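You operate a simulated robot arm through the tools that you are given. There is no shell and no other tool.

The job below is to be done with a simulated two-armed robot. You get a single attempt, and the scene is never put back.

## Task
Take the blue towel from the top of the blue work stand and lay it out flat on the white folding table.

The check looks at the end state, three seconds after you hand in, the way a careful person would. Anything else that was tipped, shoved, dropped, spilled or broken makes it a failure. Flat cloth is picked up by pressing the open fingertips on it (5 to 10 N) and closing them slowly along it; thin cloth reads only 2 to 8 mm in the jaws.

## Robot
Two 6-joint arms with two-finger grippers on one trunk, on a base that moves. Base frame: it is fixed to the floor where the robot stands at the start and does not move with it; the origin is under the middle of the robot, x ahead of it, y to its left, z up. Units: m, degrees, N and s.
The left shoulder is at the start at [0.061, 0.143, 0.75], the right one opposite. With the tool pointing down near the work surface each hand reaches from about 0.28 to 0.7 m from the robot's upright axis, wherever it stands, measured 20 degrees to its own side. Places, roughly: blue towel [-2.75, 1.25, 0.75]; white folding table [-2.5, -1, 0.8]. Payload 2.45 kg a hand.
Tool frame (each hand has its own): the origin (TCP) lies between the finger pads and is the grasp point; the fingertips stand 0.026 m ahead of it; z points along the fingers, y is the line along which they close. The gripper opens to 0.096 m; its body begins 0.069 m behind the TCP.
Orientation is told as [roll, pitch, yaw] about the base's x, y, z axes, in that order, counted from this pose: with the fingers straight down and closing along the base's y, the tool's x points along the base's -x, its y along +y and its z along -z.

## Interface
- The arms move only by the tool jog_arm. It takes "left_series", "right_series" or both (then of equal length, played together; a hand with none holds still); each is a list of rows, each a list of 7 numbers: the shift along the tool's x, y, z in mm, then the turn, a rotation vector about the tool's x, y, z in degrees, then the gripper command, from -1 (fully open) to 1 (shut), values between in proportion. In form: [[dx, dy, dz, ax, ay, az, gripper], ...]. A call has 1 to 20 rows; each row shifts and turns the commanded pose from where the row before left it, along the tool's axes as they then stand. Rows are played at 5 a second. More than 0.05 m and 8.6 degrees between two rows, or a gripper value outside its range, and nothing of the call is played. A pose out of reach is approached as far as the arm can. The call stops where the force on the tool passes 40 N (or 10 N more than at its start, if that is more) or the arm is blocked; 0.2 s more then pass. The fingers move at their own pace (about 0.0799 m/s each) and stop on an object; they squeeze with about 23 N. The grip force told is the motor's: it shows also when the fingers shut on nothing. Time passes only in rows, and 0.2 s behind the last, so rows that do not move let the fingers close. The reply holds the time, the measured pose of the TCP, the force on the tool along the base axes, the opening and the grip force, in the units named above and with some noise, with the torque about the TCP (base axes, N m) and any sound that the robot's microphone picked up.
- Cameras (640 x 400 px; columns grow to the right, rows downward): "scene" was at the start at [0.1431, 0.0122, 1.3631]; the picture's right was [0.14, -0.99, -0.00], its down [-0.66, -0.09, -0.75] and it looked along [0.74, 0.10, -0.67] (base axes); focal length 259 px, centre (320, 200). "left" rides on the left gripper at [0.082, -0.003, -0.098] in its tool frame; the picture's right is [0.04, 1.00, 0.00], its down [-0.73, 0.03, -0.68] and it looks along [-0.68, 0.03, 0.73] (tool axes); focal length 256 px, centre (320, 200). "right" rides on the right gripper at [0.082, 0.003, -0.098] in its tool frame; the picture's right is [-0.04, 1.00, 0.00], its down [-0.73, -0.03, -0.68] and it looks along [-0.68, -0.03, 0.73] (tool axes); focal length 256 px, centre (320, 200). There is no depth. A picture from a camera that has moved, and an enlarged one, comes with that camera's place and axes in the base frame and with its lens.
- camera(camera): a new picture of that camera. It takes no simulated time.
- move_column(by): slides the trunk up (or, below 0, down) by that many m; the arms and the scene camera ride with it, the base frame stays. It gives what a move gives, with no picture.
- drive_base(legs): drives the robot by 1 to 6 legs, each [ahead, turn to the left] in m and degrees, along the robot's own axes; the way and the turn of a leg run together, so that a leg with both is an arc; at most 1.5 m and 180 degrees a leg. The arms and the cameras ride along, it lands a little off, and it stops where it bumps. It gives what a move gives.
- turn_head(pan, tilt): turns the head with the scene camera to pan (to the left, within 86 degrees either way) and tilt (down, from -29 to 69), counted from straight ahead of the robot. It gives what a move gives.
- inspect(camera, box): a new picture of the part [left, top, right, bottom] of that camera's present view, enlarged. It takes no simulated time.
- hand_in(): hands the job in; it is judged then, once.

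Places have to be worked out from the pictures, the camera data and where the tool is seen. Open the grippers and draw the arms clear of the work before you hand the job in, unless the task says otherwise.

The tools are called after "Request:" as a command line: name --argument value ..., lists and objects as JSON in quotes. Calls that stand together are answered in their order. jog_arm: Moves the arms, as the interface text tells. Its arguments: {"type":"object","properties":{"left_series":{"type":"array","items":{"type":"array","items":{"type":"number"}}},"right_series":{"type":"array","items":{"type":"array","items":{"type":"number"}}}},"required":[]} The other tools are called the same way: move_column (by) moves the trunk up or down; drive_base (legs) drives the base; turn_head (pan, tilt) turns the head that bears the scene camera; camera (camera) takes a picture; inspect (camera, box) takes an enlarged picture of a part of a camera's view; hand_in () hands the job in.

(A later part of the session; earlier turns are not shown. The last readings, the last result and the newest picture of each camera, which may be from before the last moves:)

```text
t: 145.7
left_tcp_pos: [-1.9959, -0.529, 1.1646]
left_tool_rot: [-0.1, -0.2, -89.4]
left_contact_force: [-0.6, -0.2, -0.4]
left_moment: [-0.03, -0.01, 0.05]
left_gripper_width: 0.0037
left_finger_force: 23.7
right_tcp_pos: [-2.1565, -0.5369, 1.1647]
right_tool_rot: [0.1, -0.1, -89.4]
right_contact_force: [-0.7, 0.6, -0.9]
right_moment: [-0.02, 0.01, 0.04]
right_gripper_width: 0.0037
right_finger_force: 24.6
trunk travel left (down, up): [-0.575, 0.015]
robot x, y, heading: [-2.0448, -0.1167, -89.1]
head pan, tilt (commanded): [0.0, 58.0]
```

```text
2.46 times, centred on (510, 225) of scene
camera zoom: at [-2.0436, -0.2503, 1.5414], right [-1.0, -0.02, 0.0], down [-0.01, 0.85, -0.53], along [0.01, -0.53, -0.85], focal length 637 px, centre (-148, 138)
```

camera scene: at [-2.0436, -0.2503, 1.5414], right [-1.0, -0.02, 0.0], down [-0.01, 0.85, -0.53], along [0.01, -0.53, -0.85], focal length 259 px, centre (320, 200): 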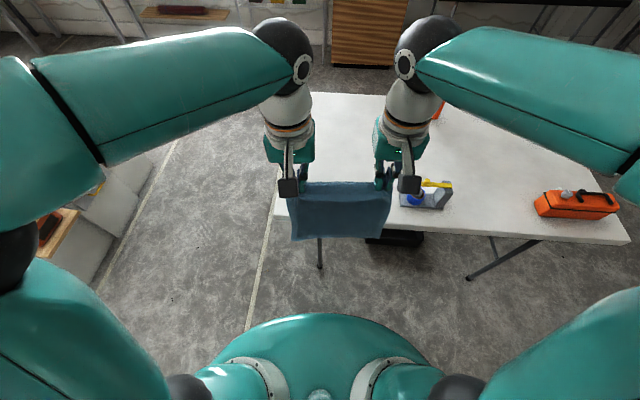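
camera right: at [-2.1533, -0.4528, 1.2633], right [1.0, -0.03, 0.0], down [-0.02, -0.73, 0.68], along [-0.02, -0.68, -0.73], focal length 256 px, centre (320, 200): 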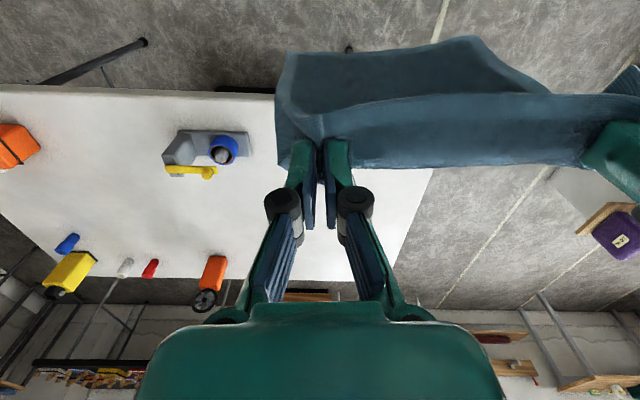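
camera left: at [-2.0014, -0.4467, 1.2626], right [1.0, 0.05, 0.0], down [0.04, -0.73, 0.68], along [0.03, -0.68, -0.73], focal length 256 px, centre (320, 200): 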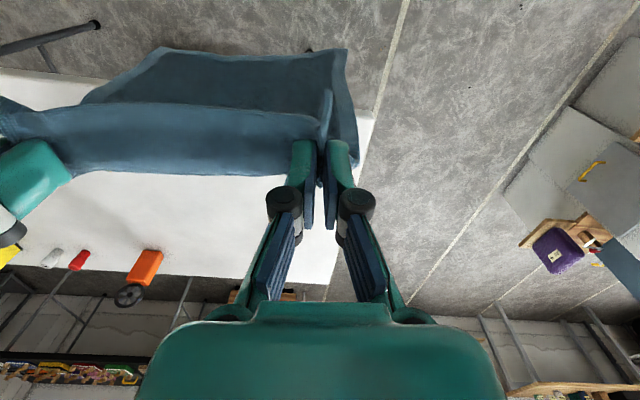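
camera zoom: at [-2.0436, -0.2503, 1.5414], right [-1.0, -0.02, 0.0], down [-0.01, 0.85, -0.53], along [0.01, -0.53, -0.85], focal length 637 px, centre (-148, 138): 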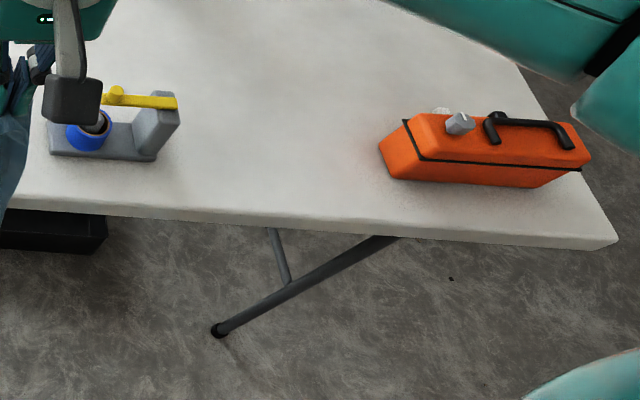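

Triangulating the grey object's base corner from two cameras gives table height 0.800 m and that corner at (−2.306, −0.695); near table edge ≈ y −0.635 at my towel position, the leg foot at (−2.04, −0.74). I roll forward another 0.19 m, staying clear of edge and leg.

Request:
drive_base --legs '[[0.19, 0]]'

Request:
camera --camera "scene"

Request:
camera --camera "right"

Request:
camera --camera "left"

```text
t: 147.3
left_tcp_pos: [-1.9927, -0.7204, 1.1637]
left_tool_rot: [-0.1, 0.0, -89.4]
left_contact_force: [-0.5, 0.1, -0.6]
left_moment: [0.0, -0.02, 0.06]
left_gripper_width: 0.0036
left_finger_force: 23.0
right_tcp_pos: [-2.1531, -0.7292, 1.1655]
right_tool_rot: [0.2, 0.0, -89.4]
right_contact_force: [-0.5, -0.3, 0.0]
right_moment: [0.03, -0.01, 0.01]
right_gripper_width: 0.0032
right_finger_force: 22.1
trunk travel left (down, up): [-0.575, 0.015]
robot x, y, heading: [-2.0441, -0.3127, -89.0]
head pan, tilt (commanded): [0.0, 58.0]
```

```text
taken
camera scene: at [-2.0406, -0.4435, 1.5411], right [-1.0, -0.02, 0.0], down [-0.01, 0.85, -0.53], along [0.01, -0.53, -0.85], focal length 259 px, centre (320, 200)
```

scene: 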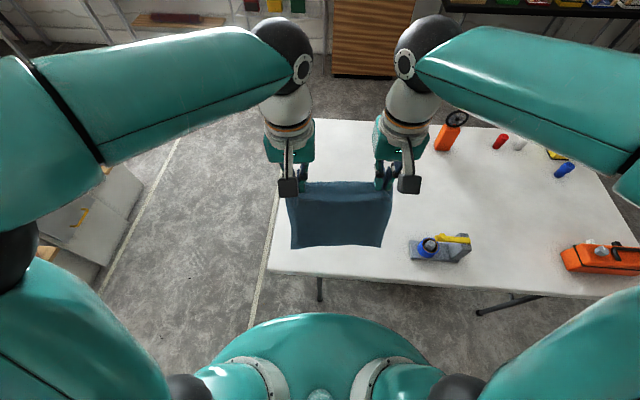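

```text
taken
camera right: at [-2.1503, -0.6455, 1.2627], right [1.0, -0.03, 0.0], down [-0.02, -0.73, 0.68], along [-0.02, -0.68, -0.73], focal length 256 px, centre (320, 200)
```

right: 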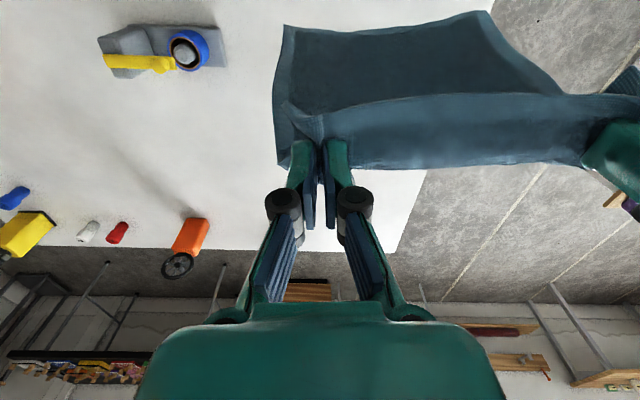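

```text
taken
camera left: at [-1.9984, -0.6395, 1.2621], right [1.0, 0.05, 0.0], down [0.04, -0.73, 0.68], along [0.03, -0.68, -0.73], focal length 256 px, centre (320, 200)
```

left: 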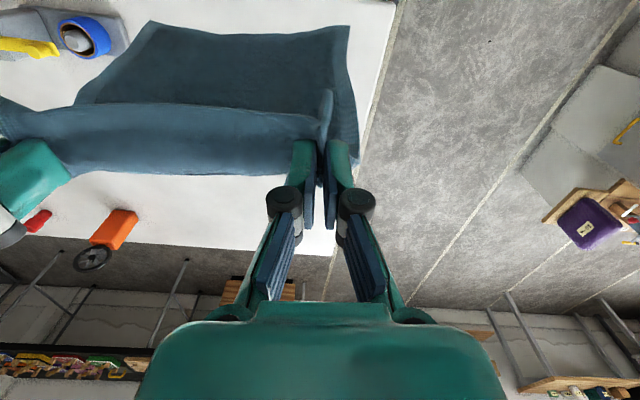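

Hands now sit exactly where the held edge should end up (y≈−0.725). I pitch both tools forward 30° for reach and carry the towel out to y≈−0.99 at z≈1.11, so its lower edge hangs just above the table.

Request:
jog_arm --left_series '[[0, 0, 0, 0, -7.5, 0, 1], [0, 0, 0, 0, -7.5, 0, 1], [0, 0, 0, 0, -7.5, 0, 1], [0, 0, 0, 0, -7.5, 0, 1], [-20.2, -1.4, 18, 0, 0, 0, 1], [-20.2, -1.4, 18, 0, 0, 0, 1], [-20.2, -1.4, 18, 0, 0, 0, 1], [-20.2, -1.4, 18, 0, 0, 0, 1], [-20.2, -1.4, 18, 0, 0, 0, 1]]' --right_series '[[0, 0, 0, 0, -7.5, 0, 1], [0, 0, 0, 0, -7.5, 0, 1], [0, 0, 0, 0, -7.5, 0, 1], [0, 0, 0, 0, -7.5, 0, 1], [-20.2, -1.4, 18, 0, 0, 0, 1], [-20.2, -1.4, 18, 0, 0, 0, 1], [-20.2, -1.4, 18, 0, 0, 0, 1], [-20.2, -1.4, 18, 0, 0, 0, 1], [-20.2, -1.4, 18, 0, 0, 0, 1]]'

Request:
camera --camera "scene"

Request:
camera --camera "right"

```text
t: 149.3
left_tcp_pos: [-1.9968, -0.8548, 1.1357]
left_tool_rot: [-0.1, -30.0, -89.3]
left_contact_force: [-0.2, 0.0, 0.0]
left_moment: [0.07, -0.01, 0.02]
left_gripper_width: 0.0036
left_finger_force: 23.3
right_tcp_pos: [-2.1591, -0.8626, 1.1376]
right_tool_rot: [0.1, -30.0, -89.4]
right_contact_force: [0.4, -0.3, 0.4]
right_moment: [0.01, 0.0, 0.04]
right_gripper_width: 0.0034
right_finger_force: 24.1
trunk travel left (down, up): [-0.575, 0.015]
robot x, y, heading: [-2.0426, -0.312, -89.2]
head pan, tilt (commanded): [0.0, 58.0]
```

```text
taken
camera scene: at [-2.0407, -0.4442, 1.541], right [-1.0, -0.02, 0.0], down [-0.01, 0.85, -0.53], along [0.01, -0.53, -0.85], focal length 259 px, centre (320, 200)
```

scene: 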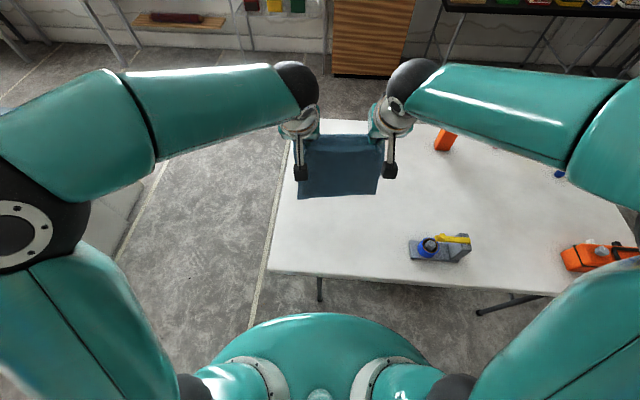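

```text
taken
camera right: at [-2.1567, -0.741, 1.1813], right [1.0, -0.02, 0.02], down [-0.03, -0.3, 0.95], along [-0.02, -0.95, -0.3], focal length 256 px, centre (320, 200)
```

right: 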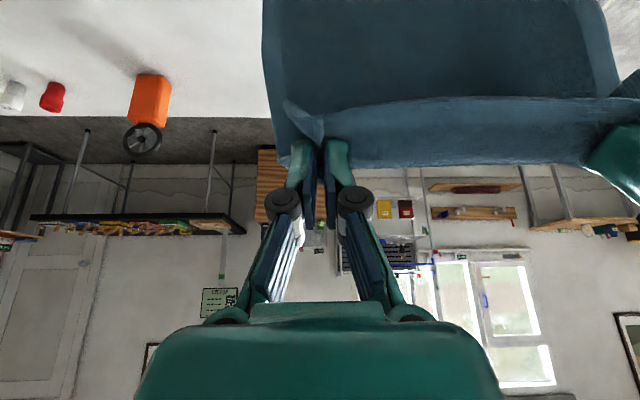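

Pitching works and nothing is near the hands. I continue the remaining 130 mm forward and slightly down.

Request:
jog_arm --left_series '[[-20.2, -1.4, 18, 0, 0, 0, 1], [-20.2, -1.4, 18, 0, 0, 0, 1], [-20.2, -1.4, 18, 0, 0, 0, 1], [-20.2, -1.4, 18, 0, 0, 0, 1], [-20.2, -1.4, 18, 0, 0, 0, 1], [0, 0, 0, 0, 0, 0, 1], [0, 0, 0, 0, 0, 0, 1]]' --right_series '[[-20.2, -1.4, 18, 0, 0, 0, 1], [-20.2, -1.4, 18, 0, 0, 0, 1], [-20.2, -1.4, 18, 0, 0, 0, 1], [-20.2, -1.4, 18, 0, 0, 0, 1], [-20.2, -1.4, 18, 0, 0, 0, 1], [0, 0, 0, 0, 0, 0, 1], [0, 0, 0, 0, 0, 0, 1]]'

Request:
inspect --camera "scene" --box '[240, 90, 480, 290]'

Request:
camera --camera "left"

```text
t: 150.9
left_tcp_pos: [-2.0034, -0.9873, 1.1099]
left_tool_rot: [-0.1, -30.0, -89.3]
left_contact_force: [0.4, 0.0, 0.4]
left_moment: [0.01, 0.03, 0.04]
left_gripper_width: 0.0037
left_finger_force: 22.6
right_tcp_pos: [-2.1637, -0.9941, 1.111]
right_tool_rot: [0.0, -30.0, -89.4]
right_contact_force: [0.0, 0.0, 1.1]
right_moment: [0.03, 0.04, 0.01]
right_gripper_width: 0.0033
right_finger_force: 22.7
trunk travel left (down, up): [-0.575, 0.015]
robot x, y, heading: [-2.0445, -0.3135, -89.1]
head pan, tilt (commanded): [0.0, 58.0]
```

```text
2.00 times, centred on (360, 190) of scene
camera zoom: at [-2.0407, -0.4432, 1.5411], right [-1.0, -0.02, 0.0], down [-0.01, 0.85, -0.53], along [0.01, -0.53, -0.85], focal length 518 px, centre (240, 220)
```

zoom: 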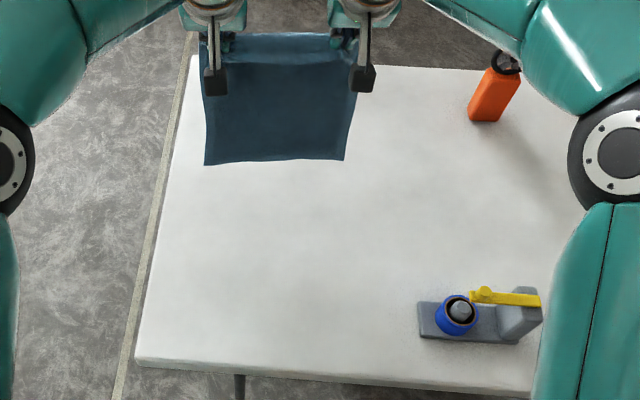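

```text
taken
camera left: at [-2.0098, -0.8662, 1.1535], right [1.0, 0.05, -0.02], down [0.03, -0.29, 0.95], along [0.04, -0.95, -0.3], focal length 256 px, centre (320, 200)
```

left: 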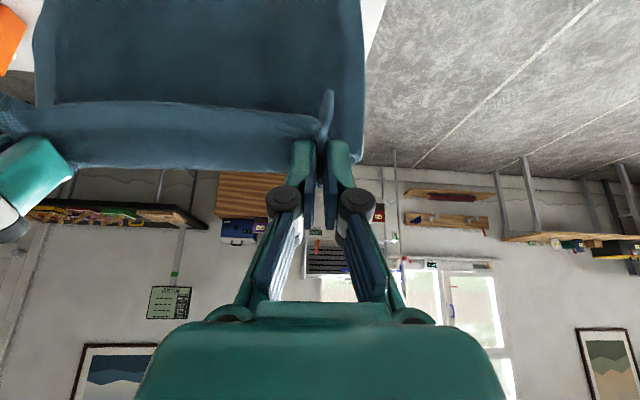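

The lower edge hangs ~4 cm above the table around y≈−1.0, and the layout space below (x −1.96…−2.21) is free. I lower straight down until the bottom edge just touches.

Request:
jog_arm --left_series '[[4.06, 0, 7.04, 0, 0, 0, 1], [4.06, 0, 7.04, 0, 0, 0, 1], [4.06, 0, 7.04, 0, 0, 0, 1], [4.06, 0, 7.04, 0, 0, 0, 1], [0, 0, 0, 0, 0, 0, 1], [0, 0, 0, 0, 0, 0, 1]]' --right_series '[[4.06, 0, 7.04, 0, 0, 0, 1], [4.06, 0, 7.04, 0, 0, 0, 1], [4.06, 0, 7.04, 0, 0, 0, 1], [4.06, 0, 7.04, 0, 0, 0, 1], [0, 0, 0, 0, 0, 0, 1], [0, 0, 0, 0, 0, 0, 1]]'

Request:
inspect --camera "scene" --box '[260, 90, 460, 215]'

Request:
camera --camera "right"

```text
t: 152.3
left_tcp_pos: [-2.0046, -0.9851, 1.0769]
left_tool_rot: [-0.1, -30.1, -89.2]
left_contact_force: [-0.2, -0.1, -0.4]
left_moment: [0.03, 0.02, 0.04]
left_gripper_width: 0.0037
left_finger_force: 22.6
right_tcp_pos: [-2.1644, -0.9927, 1.0776]
right_tool_rot: [0.0, -30.1, -89.4]
right_contact_force: [-0.2, 0.9, 0.6]
right_moment: [-0.01, 0.0, 0.02]
right_gripper_width: 0.0035
right_finger_force: 23.5
trunk travel left (down, up): [-0.575, 0.015]
robot x, y, heading: [-2.0375, -0.31, -89.3]
head pan, tilt (commanded): [0.0, 58.0]
```

```text
3.20 times, centred on (360, 152) of scene
camera zoom: at [-2.0407, -0.4424, 1.5412], right [-1.0, -0.02, 0.0], down [-0.01, 0.85, -0.53], along [0.01, -0.53, -0.85], focal length 828 px, centre (192, 352)
```

zoom: 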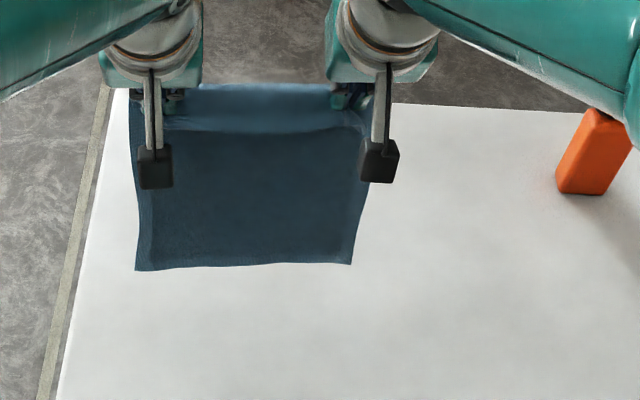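

```text
taken
camera right: at [-2.1618, -0.8717, 1.1223], right [1.0, -0.02, 0.02], down [-0.03, -0.29, 0.96], along [-0.02, -0.96, -0.3], focal length 256 px, centre (320, 200)
```

right: 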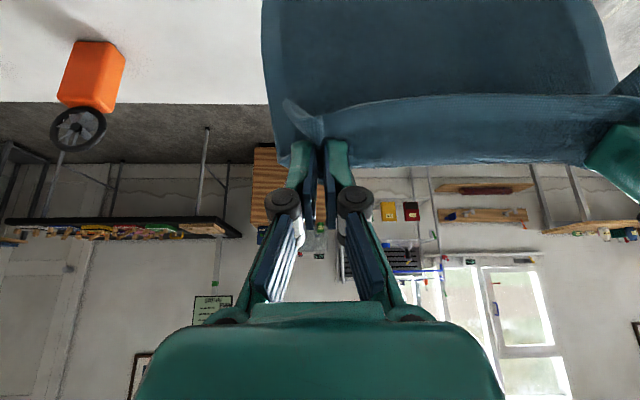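

The lower edge is right at the table surface. I now start bringing the hands back toward me while lowering and straightening the tools, so the cloth lays down from its far edge.

Request:
jog_arm --left_series '[[10, 0, 1.43, 0, 1, 0, 1], [10, 0, 1.43, 0, 1, 0, 1], [10, 0, 1.43, 0, 1, 0, 1], [11.8, 0, 2, 0, 1, 0, 1], [11.8, 0, 2, 0, 1, 0, 1], [11.8, 0, 2, 0, 1, 0, 1], [11.65, 0, 2.98, 0, 1.33, 0, 1], [11.65, 0, 2.98, 0, 1.33, 0, 1], [11.65, 0, 2.98, 0, 1.34, 0, 1]]' --right_series '[[10, 0, 1.43, 0, 1, 0, 1], [10, 0, 1.43, 0, 1, 0, 1], [10, 0, 1.43, 0, 1, 0, 1], [11.8, 0, 2, 0, 1, 0, 1], [11.8, 0, 2, 0, 1, 0, 1], [11.8, 0, 2, 0, 1, 0, 1], [11.65, 0, 2.98, 0, 1.33, 0, 1], [11.65, 0, 2.98, 0, 1.33, 0, 1], [11.65, 0, 2.98, 0, 1.34, 0, 1]]'

Request:
inspect --camera "scene" --box '[240, 90, 480, 290]'

Request:
camera --camera "left"

```text
t: 154.3
left_tcp_pos: [-2.006, -0.9025, 1.0176]
left_tool_rot: [0.0, -20.1, -89.5]
left_contact_force: [-0.2, 0.5, -0.3]
left_moment: [0.02, -0.01, 0.07]
left_gripper_width: 0.0037
left_finger_force: 23.4
right_tcp_pos: [-2.1653, -0.9098, 1.0189]
right_tool_rot: [0.1, -20.1, -89.4]
right_contact_force: [0.3, 0.6, -0.9]
right_moment: [-0.01, 0.01, 0.04]
right_gripper_width: 0.0038
right_finger_force: 23.6
trunk travel left (down, up): [-0.575, 0.015]
robot x, y, heading: [-2.0418, -0.3098, -89.3]
head pan, tilt (commanded): [0.0, 58.0]
```

```text
2.00 times, centred on (360, 190) of scene
camera zoom: at [-2.0407, -0.442, 1.5412], right [-1.0, -0.02, 0.0], down [-0.01, 0.85, -0.53], along [0.01, -0.53, -0.85], focal length 518 px, centre (240, 220)
```

zoom: 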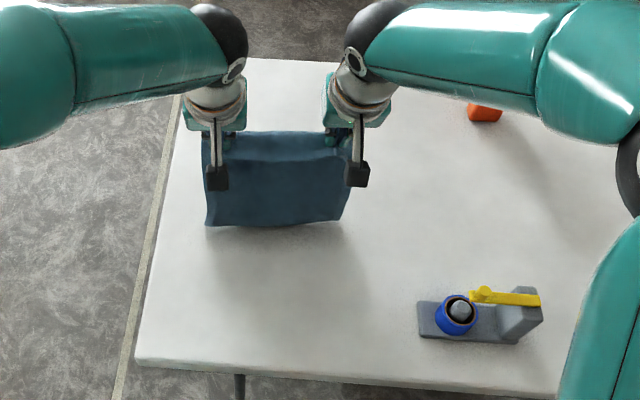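

```text
taken
camera left: at [-2.0115, -0.7925, 1.0808], right [1.0, 0.05, -0.02], down [0.04, -0.46, 0.89], along [0.04, -0.89, -0.46], focal length 256 px, centre (320, 200)
```

left: 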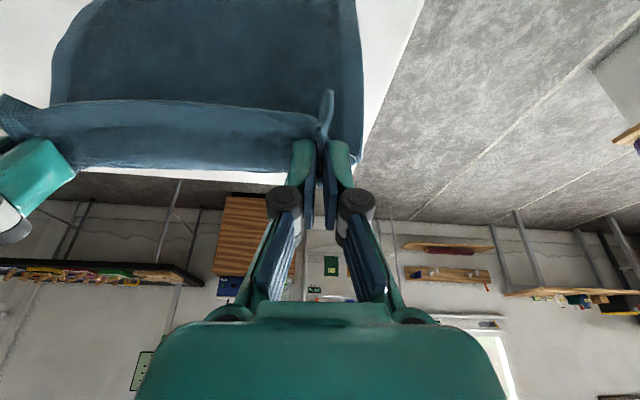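

The cloth's end rests on the table around y≈−0.97…−1.0 and stays behind as the hands come back — the laying direction is right. I continue the arc, keeping the cloth a bit tauter.

Request:
jog_arm --left_series '[[9.85, 0, -0.92, 0, 1, 0, 1], [9.85, 0, -0.92, 0, 1, 0, 1], [9.85, 0, -0.92, 0, 1, 0, 1], [10.78, 0, 2.53, 0, 1, 0, 1], [10.78, 0, 2.53, 0, 1, 0, 1], [10.78, 0, 2.53, 0, 1, 0, 1], [11.18, 0, 6.01, 0, 1.33, 0, 1], [11.18, 0, 6.01, 0, 1.33, 0, 1], [11.18, 0, 6.01, 0, 1.34, 0, 1]]' --right_series '[[9.85, 0, -0.92, 0, 1, 0, 1], [9.85, 0, -0.92, 0, 1, 0, 1], [9.85, 0, -0.92, 0, 1, 0, 1], [10.78, 0, 2.53, 0, 1, 0, 1], [10.78, 0, 2.53, 0, 1, 0, 1], [10.78, 0, 2.53, 0, 1, 0, 1], [11.18, 0, 6.01, 0, 1.33, 0, 1], [11.18, 0, 6.01, 0, 1.33, 0, 1], [11.18, 0, 6.01, 0, 1.34, 0, 1]]'

Request:
inspect --camera "scene" --box '[240, 90, 480, 290]'

Request:
camera --camera "left"

Request:
camera --camera "right"

```text
t: 156.3
left_tcp_pos: [-2.0076, -0.817, 0.9692]
left_tool_rot: [0.0, -10.1, -89.3]
left_contact_force: [-0.4, 0.8, 0.1]
left_moment: [0.01, -0.02, 0.06]
left_gripper_width: 0.0035
left_finger_force: 22.4
right_tcp_pos: [-2.1662, -0.8242, 0.9695]
right_tool_rot: [0.0, -10.1, -89.4]
right_contact_force: [0.0, 0.2, -0.3]
right_moment: [-0.01, 0.04, 0.02]
right_gripper_width: 0.0037
right_finger_force: 22.4
trunk travel left (down, up): [-0.575, 0.015]
robot x, y, heading: [-2.0378, -0.3124, -89.2]
head pan, tilt (commanded): [0.0, 58.0]
```

```text
2.00 times, centred on (360, 190) of scene
camera zoom: at [-2.0407, -0.442, 1.5413], right [-1.0, -0.02, 0.0], down [-0.01, 0.85, -0.53], along [0.01, -0.53, -0.85], focal length 518 px, centre (240, 220)
```

zoom: 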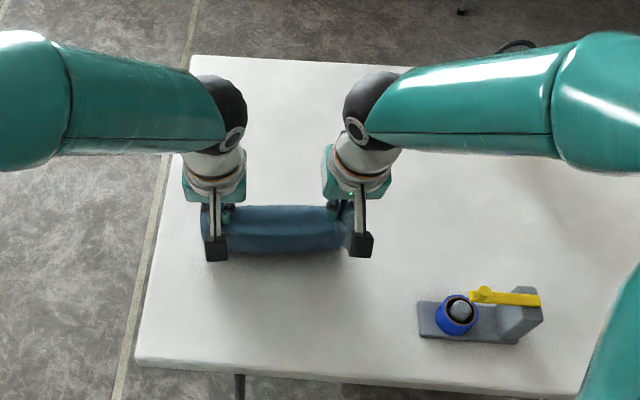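

```text
taken
camera left: at [-2.012, -0.7193, 1.051], right [1.0, 0.05, -0.01], down [0.04, -0.6, 0.8], along [0.03, -0.8, -0.6], focal length 256 px, centre (320, 200)
```

left: 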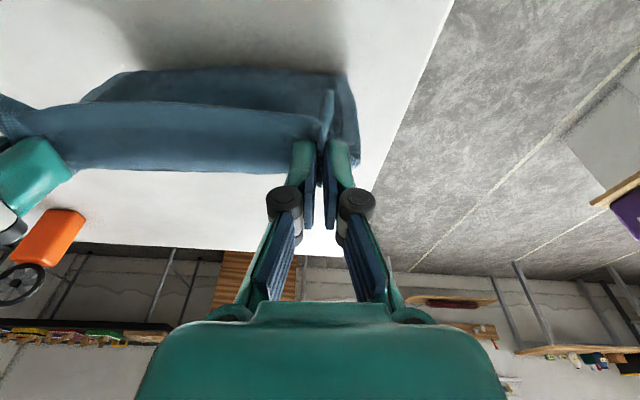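

```text
taken
camera right: at [-2.1636, -0.7247, 1.0517], right [1.0, -0.03, 0.01], down [-0.02, -0.6, 0.8], along [-0.02, -0.8, -0.6], focal length 256 px, centre (320, 200)
```

right: 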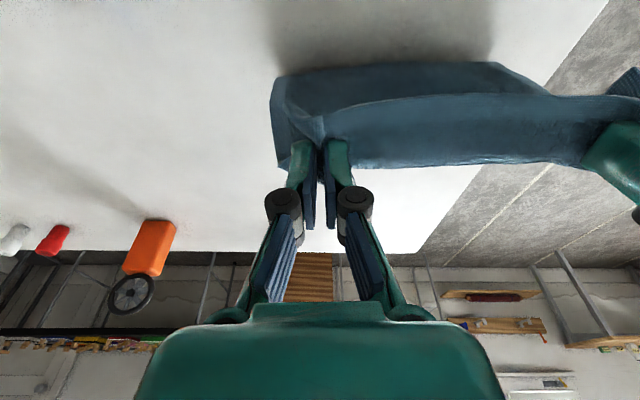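

I can't see the laid part behind the hands well; I zoom in to see where the far edge is before going on.

Request:
inspect --camera "scene" --box '[310, 160, 430, 235]'

Request:
inspect --camera "left" --box '[0, 30, 380, 260]'

Request:
inspect --camera "right" --box '[240, 30, 620, 260]'

```text
5.33 times, centred on (370, 198) of scene
camera zoom: at [-2.0407, -0.442, 1.5413], right [-1.0, -0.02, 0.0], down [-0.01, 0.85, -0.53], along [0.01, -0.53, -0.85], focal length 1380 px, centre (53, 213)
```

zoom: 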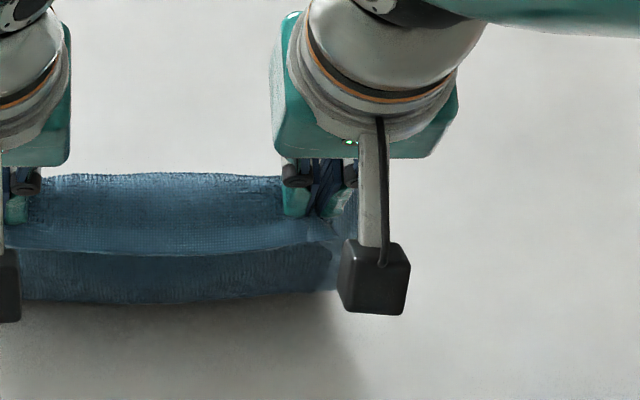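

```text
1.68 times, centred on (190, 145) of left
camera zoom: at [-2.012, -0.7193, 1.051], right [1.0, 0.05, -0.01], down [0.04, -0.6, 0.8], along [0.03, -0.8, -0.6], focal length 431 px, centre (539, 293)
```

zoom: 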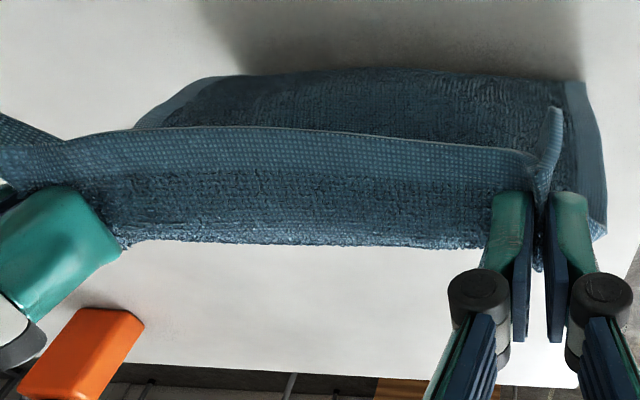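

```text
1.68 times, centred on (430, 145) of right
camera zoom: at [-2.1636, -0.7247, 1.0517], right [1.0, -0.03, 0.01], down [-0.02, -0.6, 0.8], along [-0.02, -0.8, -0.6], focal length 431 px, centre (135, 293)
```

zoom: 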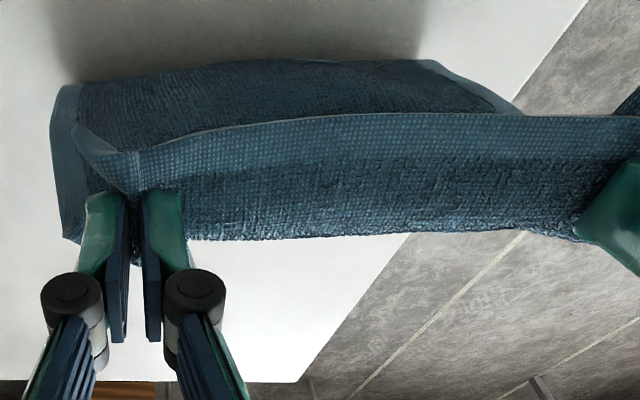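

The close-ups show the body bending away from me onto the table (good direction), but the far edge got dragged to y≈−0.94, which would put the near edge too close to the table's border. I lift the towel off again straight up, then carry it further out for a second lay-down with less drag.

Request:
jog_arm --left_series '[[-3.47, 0, -19.7, 0, 0, 0, 1], [-3.47, 0, -19.7, 0, 0, 0, 1], [-3.47, 0, -19.7, 0, 0, 0, 1], [-3.47, 0, -19.7, 0, 0, 0, 1], [-3.47, 0, -19.7, 0, 0, 0, 1], [-3.47, 0, -19.7, 0, 0, 0, 1], [-3.47, 0, -19.7, 0, 0, 0, 1], [0, 0, 0, 0, -5, 0, 1], [0, 0, 0, 0, -5, 0, 1], [0, 0, 0, 0, -5, 0, 1], [0, 0, 0, 0, -5, 0, 1]]' --right_series '[[-3.47, 0, -19.7, 0, 0, 0, 1], [-3.47, 0, -19.7, 0, 0, 0, 1], [-3.47, 0, -19.7, 0, 0, 0, 1], [-3.47, 0, -19.7, 0, 0, 0, 1], [-3.47, 0, -19.7, 0, 0, 0, 1], [-3.47, 0, -19.7, 0, 0, 0, 1], [-3.47, 0, -19.7, 0, 0, 0, 1], [0, 0, 0, 0, -5, 0, 1], [0, 0, 0, 0, -5, 0, 1], [0, 0, 0, 0, -5, 0, 1], [0, 0, 0, 0, -5, 0, 1]]'

Request:
jog_arm --left_series '[[-18.8, 0, 12.5, 0, 0, 0, 1], [-18.8, 0, 12.5, 0, 0, 0, 1], [-18.8, 0, 12.5, 0, 0, 0, 1], [-18.8, 0, 12.5, 0, 0, 0, 1], [-18.8, 0, 12.5, 0, 0, 0, 1], [-18.8, 0, 12.5, 0, 0, 0, 1], [-18.8, 0, 12.5, 0, 0, 0, 1], [-18.8, 0, 12.5, 0, 0, 0, 1], [0, 0, 0, 0, 0, 0, 1], [0, 0, 0, 0, 0, 0, 1], [0, 0, 0, 0, 0, 0, 1]]' --right_series '[[-18.8, 0, 12.5, 0, 0, 0, 1], [-18.8, 0, 12.5, 0, 0, 0, 1], [-18.8, 0, 12.5, 0, 0, 0, 1], [-18.8, 0, 12.5, 0, 0, 0, 1], [-18.8, 0, 12.5, 0, 0, 0, 1], [-18.8, 0, 12.5, 0, 0, 0, 1], [-18.8, 0, 12.5, 0, 0, 0, 1], [-18.8, 0, 12.5, 0, 0, 0, 1], [0, 0, 0, 0, 0, 0, 1], [0, 0, 0, 0, 0, 0, 1], [0, 0, 0, 0, 0, 0, 1]]'

Request:
inspect --camera "scene" --box '[260, 90, 460, 215]'

Request:
camera --camera "left"

```text
t: 158.7
left_tcp_pos: [-2.0063, -0.8155, 1.1087]
left_tool_rot: [-0.2, -30.2, -89.3]
left_contact_force: [0.2, 0.3, 0.0]
left_moment: [0.03, 0.02, 0.07]
left_gripper_width: 0.0037
left_finger_force: 22.9
right_tcp_pos: [-2.1653, -0.8231, 1.1082]
right_tool_rot: [0.1, -30.2, -89.5]
right_contact_force: [0.4, 0.8, 0.1]
right_moment: [-0.04, 0.03, 0.03]
right_gripper_width: 0.0033
right_finger_force: 22.1
trunk travel left (down, up): [-0.575, 0.015]
robot x, y, heading: [-2.0411, -0.3089, -89.2]
head pan, tilt (commanded): [0.0, 58.0]
```

```text
t: 161.1
left_tcp_pos: [-2.0032, -0.9956, 1.0983]
left_tool_rot: [-0.1, -30.1, -89.3]
left_contact_force: [0.0, -0.8, 0.4]
left_moment: [0.05, 0.0, 0.04]
left_gripper_width: 0.0037
left_finger_force: 23.5
right_tcp_pos: [-2.1636, -1.0027, 1.0973]
right_tool_rot: [0.1, -30.0, -89.4]
right_contact_force: [0.2, -0.6, -0.2]
right_moment: [0.04, 0.01, -0.04]
right_gripper_width: 0.0034
right_finger_force: 22.8
trunk travel left (down, up): [-0.575, 0.015]
robot x, y, heading: [-2.043, -0.3136, -89.2]
head pan, tilt (commanded): [0.0, 58.0]
```

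```text
3.20 times, centred on (360, 152) of scene
camera zoom: at [-2.0407, -0.4419, 1.5413], right [-1.0, -0.02, 0.0], down [-0.01, 0.85, -0.53], along [0.01, -0.53, -0.85], focal length 828 px, centre (192, 352)
```

zoom: 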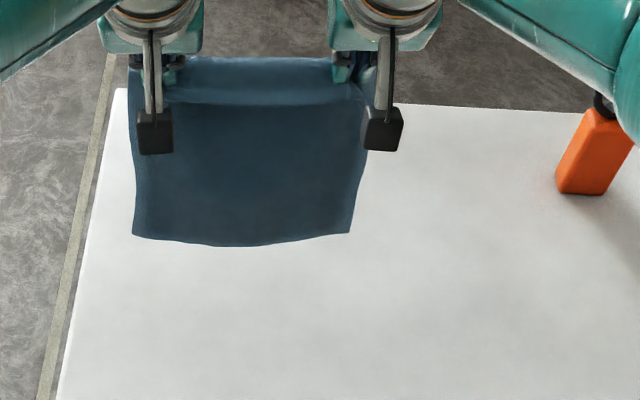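

```text
taken
camera left: at [-2.0101, -0.8769, 1.142], right [1.0, 0.05, -0.02], down [0.03, -0.29, 0.96], along [0.04, -0.95, -0.29], focal length 256 px, centre (320, 200)
```

left: 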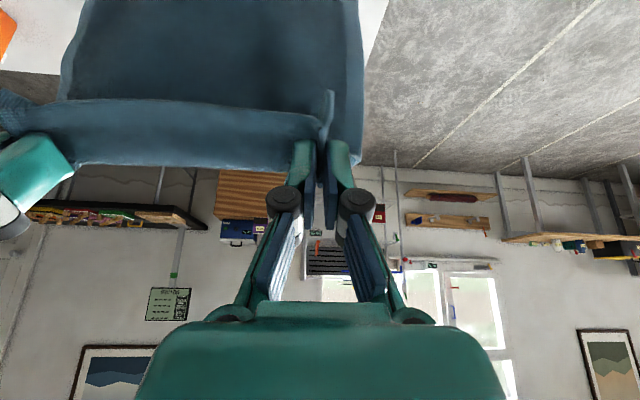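

The towel again hangs free, its lower edge even swung slightly outward (good). I lay it down again along a steeper diagonal so the hanging part stays near vertical and doesn't drag.

Request:
jog_arm --left_series '[[7.1, 0, 3.1, 0, 1, 0, 1], [7.1, 0, 3.1, 0, 1, 0, 1], [12.46, 0, 3.27, 0, 1.33, 0, 1], [12.46, 0, 3.27, 0, 1.33, 0, 1], [12.46, 0, 3.27, 0, 1.34, 0, 1], [12.46, 0, 5.11, 0, 1.67, 0, 1], [12.46, 0, 5.11, 0, 1.67, 0, 1], [12.46, 0, 5.11, 0, 1.66, 0, 1], [11.95, 0, 6.25, 0, 1.67, 0, 1], [11.95, 0, 6.25, 0, 1.67, 0, 1], [11.95, 0, 6.25, 0, 1.66, 0, 1]]' --right_series '[[7.1, 0, 3.1, 0, 1, 0, 1], [7.1, 0, 3.1, 0, 1, 0, 1], [12.46, 0, 3.27, 0, 1.33, 0, 1], [12.46, 0, 3.27, 0, 1.33, 0, 1], [12.46, 0, 3.27, 0, 1.34, 0, 1], [12.46, 0, 5.11, 0, 1.67, 0, 1], [12.46, 0, 5.11, 0, 1.67, 0, 1], [12.46, 0, 5.11, 0, 1.66, 0, 1], [11.95, 0, 6.25, 0, 1.67, 0, 1], [11.95, 0, 6.25, 0, 1.67, 0, 1], [11.95, 0, 6.25, 0, 1.66, 0, 1]]'

Request:
inspect --camera "scene" --box '[240, 90, 480, 290]'

Request:
camera --camera "left"

Request:
camera --camera "right"

```text
t: 163.5
left_tcp_pos: [-2.005, -0.9003, 1.0025]
left_tool_rot: [-0.1, -14.1, -89.3]
left_contact_force: [-0.1, -1.0, -0.1]
left_moment: [0.0, 0.0, 0.03]
left_gripper_width: 0.0036
left_finger_force: 23.2
right_tcp_pos: [-2.1647, -0.9087, 1.0025]
right_tool_rot: [0.1, -14.1, -89.4]
right_contact_force: [0.1, 0.6, 0.2]
right_moment: [-0.02, 0.01, 0.03]
right_gripper_width: 0.0033
right_finger_force: 22.8
trunk travel left (down, up): [-0.575, 0.015]
robot x, y, heading: [-2.0406, -0.3103, -89.3]
head pan, tilt (commanded): [0.0, 58.0]
```

```text
2.00 times, centred on (360, 190) of scene
camera zoom: at [-2.0407, -0.4422, 1.5412], right [-1.0, -0.02, 0.0], down [-0.01, 0.85, -0.53], along [0.01, -0.53, -0.85], focal length 518 px, centre (240, 220)
```

zoom: 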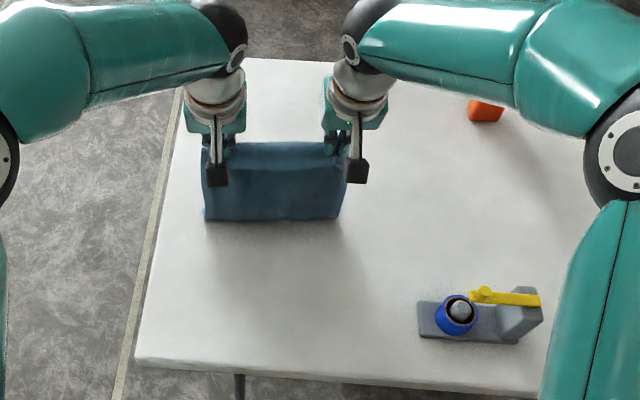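

```text
taken
camera left: at [-2.0112, -0.7975, 1.0778], right [1.0, 0.05, -0.01], down [0.04, -0.55, 0.84], along [0.04, -0.84, -0.55], focal length 256 px, centre (320, 200)
```

left: 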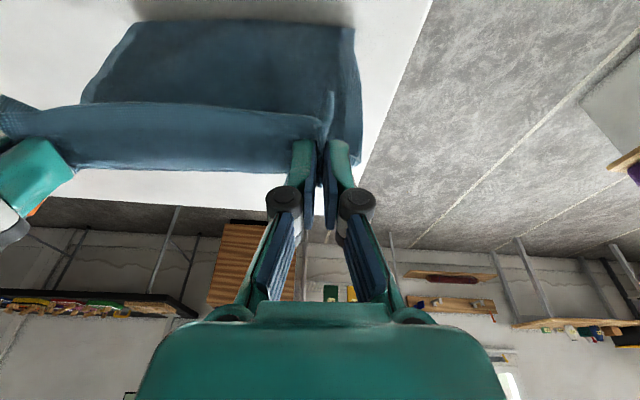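

```text
taken
camera right: at [-2.1627, -0.8037, 1.0783], right [1.0, -0.03, 0.01], down [-0.02, -0.55, 0.84], along [-0.02, -0.84, -0.55], focal length 256 px, centre (320, 200)
```

right: 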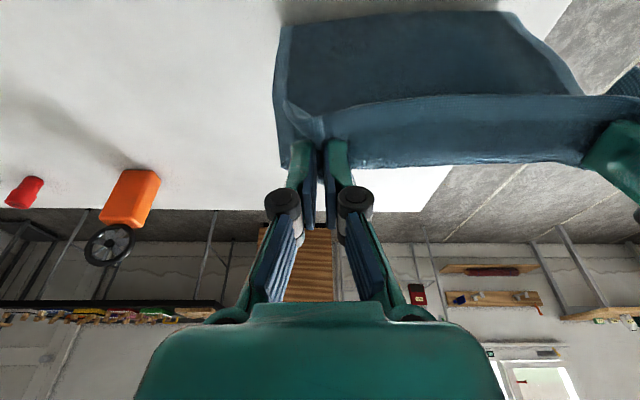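

The bend line sits directly under the hands (y≈−0.91) with the rest lying away from me. I continue down the diagonal in the same manner.

Request:
jog_arm --left_series '[[11.21, 0, 7.34, 0, 2, 0, 1], [11.21, 0, 7.34, 0, 2, 0, 1], [11.21, 0, 7.34, 0, 2, 0, 1], [10.39, 0, 8.54, 0, 2, 0, 1], [10.39, 0, 8.54, 0, 2, 0, 1], [10.39, 0, 8.54, 0, 2, 0, 1]]' --right_series '[[11.21, 0, 7.34, 0, 2, 0, 1], [11.21, 0, 7.34, 0, 2, 0, 1], [11.21, 0, 7.34, 0, 2, 0, 1], [10.39, 0, 8.54, 0, 2, 0, 1], [10.39, 0, 8.54, 0, 2, 0, 1], [10.39, 0, 8.54, 0, 2, 0, 1]]'

Request:
inspect --camera "scene" --box '[290, 140, 410, 230]'

Request:
camera --camera "left"

Request:
camera --camera "right"

```text
t: 164.9
left_tcp_pos: [-2.0046, -0.844, 0.9443]
left_tool_rot: [-0.1, -2.0, -89.5]
left_contact_force: [-0.3, 0.4, -0.4]
left_moment: [0.02, -0.03, 0.01]
left_gripper_width: 0.0035
left_finger_force: 23.3
right_tcp_pos: [-2.1655, -0.852, 0.9454]
right_tool_rot: [0.0, -2.1, -89.3]
right_contact_force: [0.7, -0.3, -0.4]
right_moment: [-0.01, 0.0, 0.02]
right_gripper_width: 0.0038
right_finger_force: 22.9
trunk travel left (down, up): [-0.575, 0.015]
robot x, y, heading: [-2.0452, -0.3125, -88.9]
head pan, tilt (commanded): [0.0, 58.0]
```

```text
4.44 times, centred on (350, 185) of scene
camera zoom: at [-2.0406, -0.4423, 1.5412], right [-1.0, -0.02, 0.0], down [-0.01, 0.85, -0.53], along [0.01, -0.53, -0.85], focal length 1150 px, centre (187, 267)
```

zoom: 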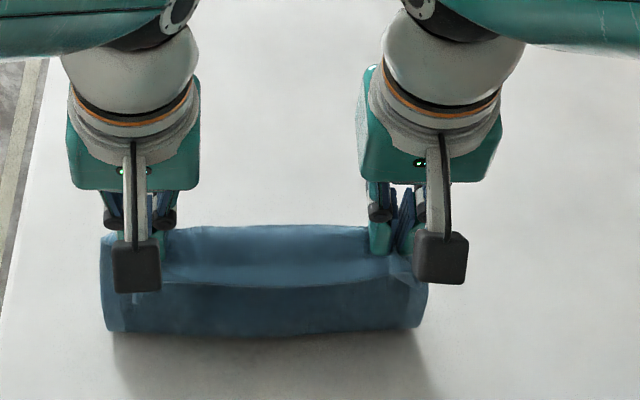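

```text
taken
camera left: at [-2.0114, -0.7591, 1.0405], right [1.0, 0.05, 0.0], down [0.04, -0.71, 0.7], along [0.03, -0.7, -0.71], focal length 256 px, centre (320, 200)
```

left: 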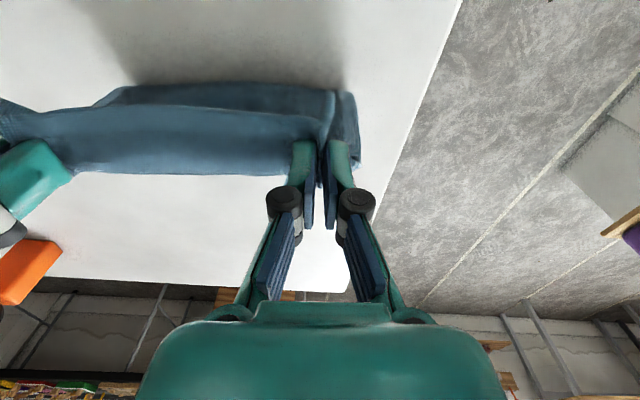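

```text
taken
camera right: at [-2.1631, -0.7653, 1.0414], right [1.0, -0.03, 0.0], down [-0.02, -0.71, 0.7], along [-0.02, -0.7, -0.71], focal length 256 px, centre (320, 200)
```

right: 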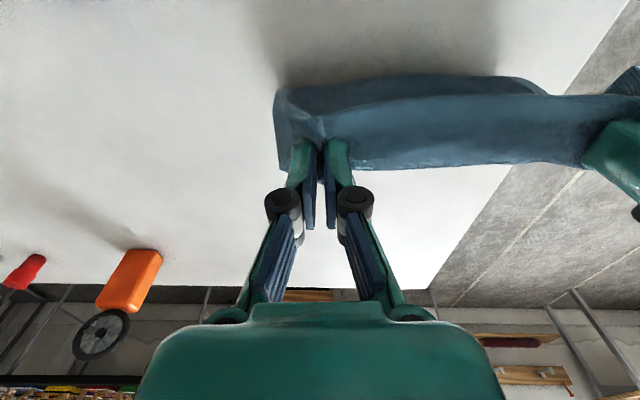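

Bend is under the hands, but the far edge appears to sit only at y≈−0.95 (effective drop length ≈0.235 m), leaving a slim margin to the near table edge. I redo the carry-out once more, this time lowering straight until it truly touches at y≈−1.01 before coming back.

Request:
jog_arm --left_series '[[-0.7, 0, -20, 0, 0, 0, 1], [-0.7, 0, -20, 0, 0, 0, 1], [-0.7, 0, -20, 0, 0, 0, 1], [-0.7, 0, -20, 0, 0, 0, 1], [-0.7, 0, -20, 0, 0, 0, 1], [-0.7, 0, -20, 0, 0, 0, 1], [-0.7, 0, -20, 0, 0, 0, 1], [0, 0, 0, 0, -7, 0, 1], [0, 0, 0, 0, -7, 0, 1], [0, 0, 0, 0, -7, 0, 1], [0, 0, 0, 0, -7, 0, 1]]' --right_series '[[-0.7, 0, -20, 0, 0, 0, 1], [-0.7, 0, -20, 0, 0, 0, 1], [-0.7, 0, -20, 0, 0, 0, 1], [-0.7, 0, -20, 0, 0, 0, 1], [-0.7, 0, -20, 0, 0, 0, 1], [-0.7, 0, -20, 0, 0, 0, 1], [-0.7, 0, -20, 0, 0, 0, 1], [0, 0, 0, 0, -7, 0, 1], [0, 0, 0, 0, -7, 0, 1], [0, 0, 0, 0, -7, 0, 1], [0, 0, 0, 0, -7, 0, 1]]'

Request:
jog_arm --left_series '[[-16.5, 0, 10.2, 0, 0, 0, 1], [-16.5, 0, 10.2, 0, 0, 0, 1], [-16.5, 0, 10.2, 0, 0, 0, 1], [-16.5, 0, 10.2, 0, 0, 0, 1], [-16.5, 0, 10.2, 0, 0, 0, 1], [-16.5, 0, 10.2, 0, 0, 0, 1], [-16.5, 0, 10.2, 0, 0, 0, 1], [-16.5, 0, 10.2, 0, 0, 0, 1], [0, 0, 0, 0, 0, 0, 1], [0, 0, 0, 0, 0, 0, 1], [0, 0, 0, 0, 0, 0, 1], [0, 0, 0, 0, 0, 0, 1]]' --right_series '[[-16.5, 0, 10.2, 0, 0, 0, 1], [-16.5, 0, 10.2, 0, 0, 0, 1], [-16.5, 0, 10.2, 0, 0, 0, 1], [-16.5, 0, 10.2, 0, 0, 0, 1], [-16.5, 0, 10.2, 0, 0, 0, 1], [-16.5, 0, 10.2, 0, 0, 0, 1], [-16.5, 0, 10.2, 0, 0, 0, 1], [-16.5, 0, 10.2, 0, 0, 0, 1], [0, 0, 0, 0, 0, 0, 1], [0, 0, 0, 0, 0, 0, 1], [0, 0, 0, 0, 0, 0, 1], [0, 0, 0, 0, 0, 0, 1]]'

Request:
inspect --camera "scene" --box '[260, 90, 460, 215]'

Request:
camera --camera "right"

```text
t: 167.3
left_tcp_pos: [-2.0052, -0.8428, 1.0872]
left_tool_rot: [-0.4, -30.3, -89.3]
left_contact_force: [-0.4, 0.1, -0.2]
left_moment: [0.0, 0.02, 0.04]
left_gripper_width: 0.0034
left_finger_force: 23.4
right_tcp_pos: [-2.1659, -0.8507, 1.0862]
right_tool_rot: [0.1, -30.3, -89.4]
right_contact_force: [0.0, -0.1, 0.1]
right_moment: [0.01, -0.01, 0.02]
right_gripper_width: 0.0034
right_finger_force: 22.9
trunk travel left (down, up): [-0.575, 0.015]
robot x, y, heading: [-2.0415, -0.3093, -89.2]
head pan, tilt (commanded): [0.0, 58.0]
```

```text
t: 169.9
left_tcp_pos: [-2.0033, -1.0003, 1.0815]
left_tool_rot: [-0.2, -30.1, -89.3]
left_contact_force: [0.1, -0.2, -0.3]
left_moment: [-0.01, -0.01, 0.07]
left_gripper_width: 0.0034
left_finger_force: 22.5
right_tcp_pos: [-2.1636, -1.0069, 1.0809]
right_tool_rot: [0.2, -30.1, -89.4]
right_contact_force: [-0.5, -0.2, 0.0]
right_moment: [-0.01, 0.01, 0.0]
right_gripper_width: 0.0035
right_finger_force: 23.1
trunk travel left (down, up): [-0.575, 0.015]
robot x, y, heading: [-2.0446, -0.313, -89.3]
head pan, tilt (commanded): [0.0, 58.0]
```

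```text
3.20 times, centred on (360, 152) of scene
camera zoom: at [-2.0407, -0.4425, 1.5412], right [-1.0, -0.02, 0.0], down [-0.01, 0.85, -0.53], along [0.01, -0.53, -0.85], focal length 828 px, centre (192, 352)
```

zoom: 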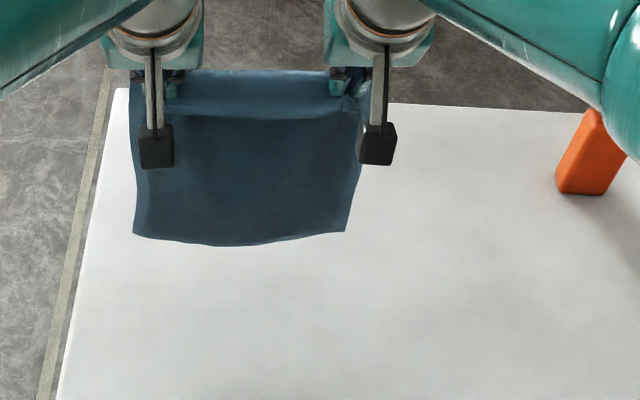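

```text
taken
camera right: at [-2.1613, -0.8854, 1.1254], right [1.0, -0.02, 0.02], down [-0.03, -0.29, 0.96], along [-0.02, -0.96, -0.3], focal length 256 px, centre (320, 200)
```

right: 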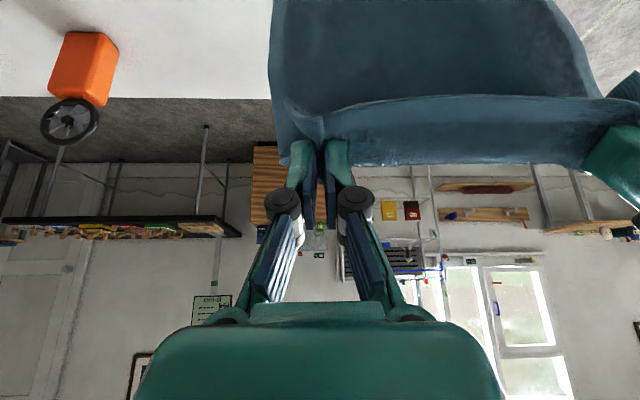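

The edge is near or at the surface. I lower 22 mm straight and look again with the scene camera.

Request:
jog_arm --left_series '[[3.67, 0, 6.35, 0, 0, 0, 1], [3.67, 0, 6.35, 0, 0, 0, 1], [3.67, 0, 6.35, 0, 0, 0, 1], [0, 0, 0, 0, 0, 0, 1], [0, 0, 0, 0, 0, 0, 1]]' --right_series '[[3.67, 0, 6.35, 0, 0, 0, 1], [3.67, 0, 6.35, 0, 0, 0, 1], [3.67, 0, 6.35, 0, 0, 0, 1], [0, 0, 0, 0, 0, 0, 1], [0, 0, 0, 0, 0, 0, 1]]'

Request:
inspect --camera "scene" --box '[260, 90, 460, 215]'

```text
t: 171.1
left_tcp_pos: [-2.0029, -1.0005, 1.059]
left_tool_rot: [-0.2, -30.1, -89.3]
left_contact_force: [0.2, -1.4, -0.2]
left_moment: [0.0, 0.0, 0.03]
left_gripper_width: 0.0037
left_finger_force: 22.9
right_tcp_pos: [-2.1628, -1.007, 1.0591]
right_tool_rot: [0.1, -30.1, -89.5]
right_contact_force: [0.2, -0.2, -0.2]
right_moment: [0.02, 0.01, 0.01]
right_gripper_width: 0.0036
right_finger_force: 22.7
trunk travel left (down, up): [-0.575, 0.015]
robot x, y, heading: [-2.0431, -0.3133, -89.1]
head pan, tilt (commanded): [0.0, 58.0]
```

```text
3.20 times, centred on (360, 152) of scene
camera zoom: at [-2.0406, -0.4424, 1.5412], right [-1.0, -0.02, 0.0], down [-0.01, 0.85, -0.53], along [0.01, -0.53, -0.85], focal length 828 px, centre (192, 352)
```

zoom: 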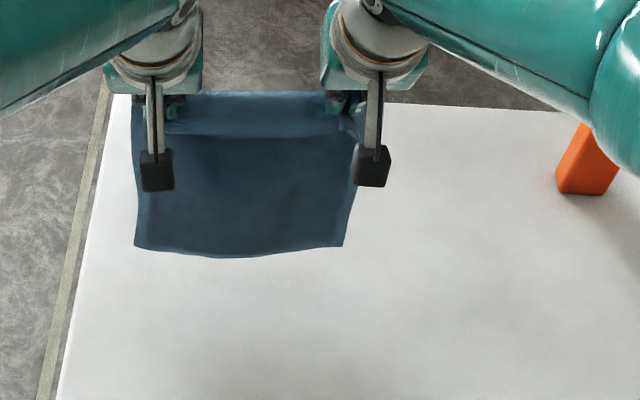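

It was still hanging free by a couple of centimetres (the edge moved down with the hands). I lower another ~21 mm to make contact, then come back along the diagonal for the first part.

Request:
jog_arm --left_series '[[3.58, 0, 6.2, 0, 0, 0, 1], [3.58, 0, 6.2, 0, 0, 0, 1], [3.58, 0, 6.2, 0, 0, 0, 1], [0, 0, 0, 0, 0, 0, 1], [11.38, 0, 0.78, 0, 1.33, 0, 1], [11.38, 0, 0.78, 0, 1.33, 0, 1], [11.38, 0, 0.78, 0, 1.34, 0, 1], [12.17, 0, 3.74, 0, 1.67, 0, 1], [12.17, 0, 3.74, 0, 1.67, 0, 1], [12.17, 0, 3.74, 0, 1.66, 0, 1]]' --right_series '[[3.58, 0, 6.2, 0, 0, 0, 1], [3.58, 0, 6.2, 0, 0, 0, 1], [3.58, 0, 6.2, 0, 0, 0, 1], [0, 0, 0, 0, 0, 0, 1], [11.38, 0, 0.78, 0, 1.33, 0, 1], [11.38, 0, 0.78, 0, 1.33, 0, 1], [11.38, 0, 0.78, 0, 1.34, 0, 1], [12.17, 0, 3.74, 0, 1.67, 0, 1], [12.17, 0, 3.74, 0, 1.67, 0, 1], [12.17, 0, 3.74, 0, 1.66, 0, 1]]'

Request:
inspect --camera "scene" --box '[260, 100, 440, 220]'

Request:
camera --camera "left"

Request:
camera --camera "right"

```text
t: 173.3
left_tcp_pos: [-2.0041, -0.9421, 0.9945]
left_tool_rot: [0.0, -21.2, -89.4]
left_contact_force: [-0.6, 0.2, 0.4]
left_moment: [-0.01, -0.01, 0.05]
left_gripper_width: 0.0032
left_finger_force: 23.4
right_tcp_pos: [-2.1646, -0.949, 0.9938]
right_tool_rot: [0.0, -21.0, -89.4]
right_contact_force: [-0.6, 0.1, 1.0]
right_moment: [-0.04, 0.04, -0.01]
right_gripper_width: 0.0036
right_finger_force: 22.8
trunk travel left (down, up): [-0.575, 0.015]
robot x, y, heading: [-2.0431, -0.3124, -89.2]
head pan, tilt (commanded): [0.0, 58.0]
```

```text
3.33 times, centred on (350, 160) of scene
camera zoom: at [-2.0407, -0.4423, 1.5412], right [-1.0, -0.02, 0.0], down [-0.01, 0.85, -0.53], along [0.01, -0.53, -0.85], focal length 863 px, centre (220, 333)
```

zoom: 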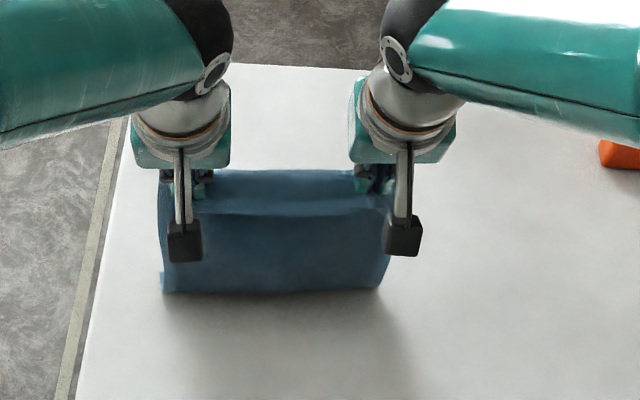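

```text
taken
camera left: at [-2.011, -0.8302, 1.0557], right [1.0, 0.05, -0.02], down [0.04, -0.44, 0.9], along [0.04, -0.9, -0.44], focal length 256 px, centre (320, 200)
```

left: 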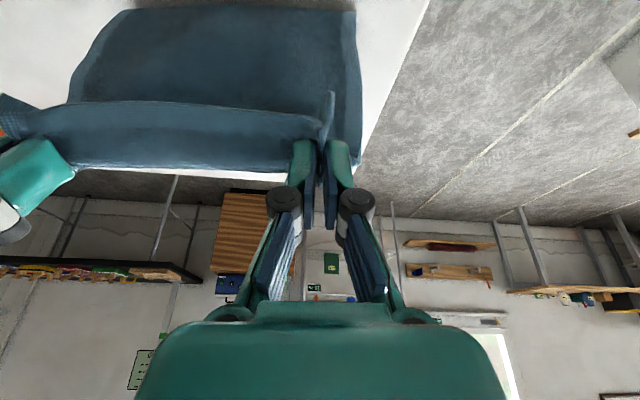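

```text
taken
camera right: at [-2.1622, -0.8363, 1.0567], right [1.0, -0.03, 0.02], down [-0.03, -0.44, 0.9], along [-0.02, -0.9, -0.44], focal length 256 px, centre (320, 200)
```

right: 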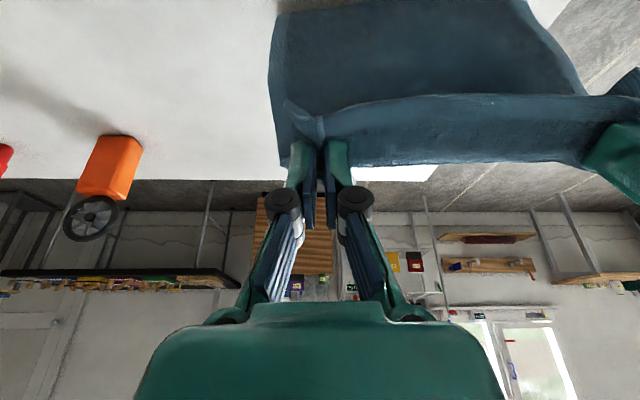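

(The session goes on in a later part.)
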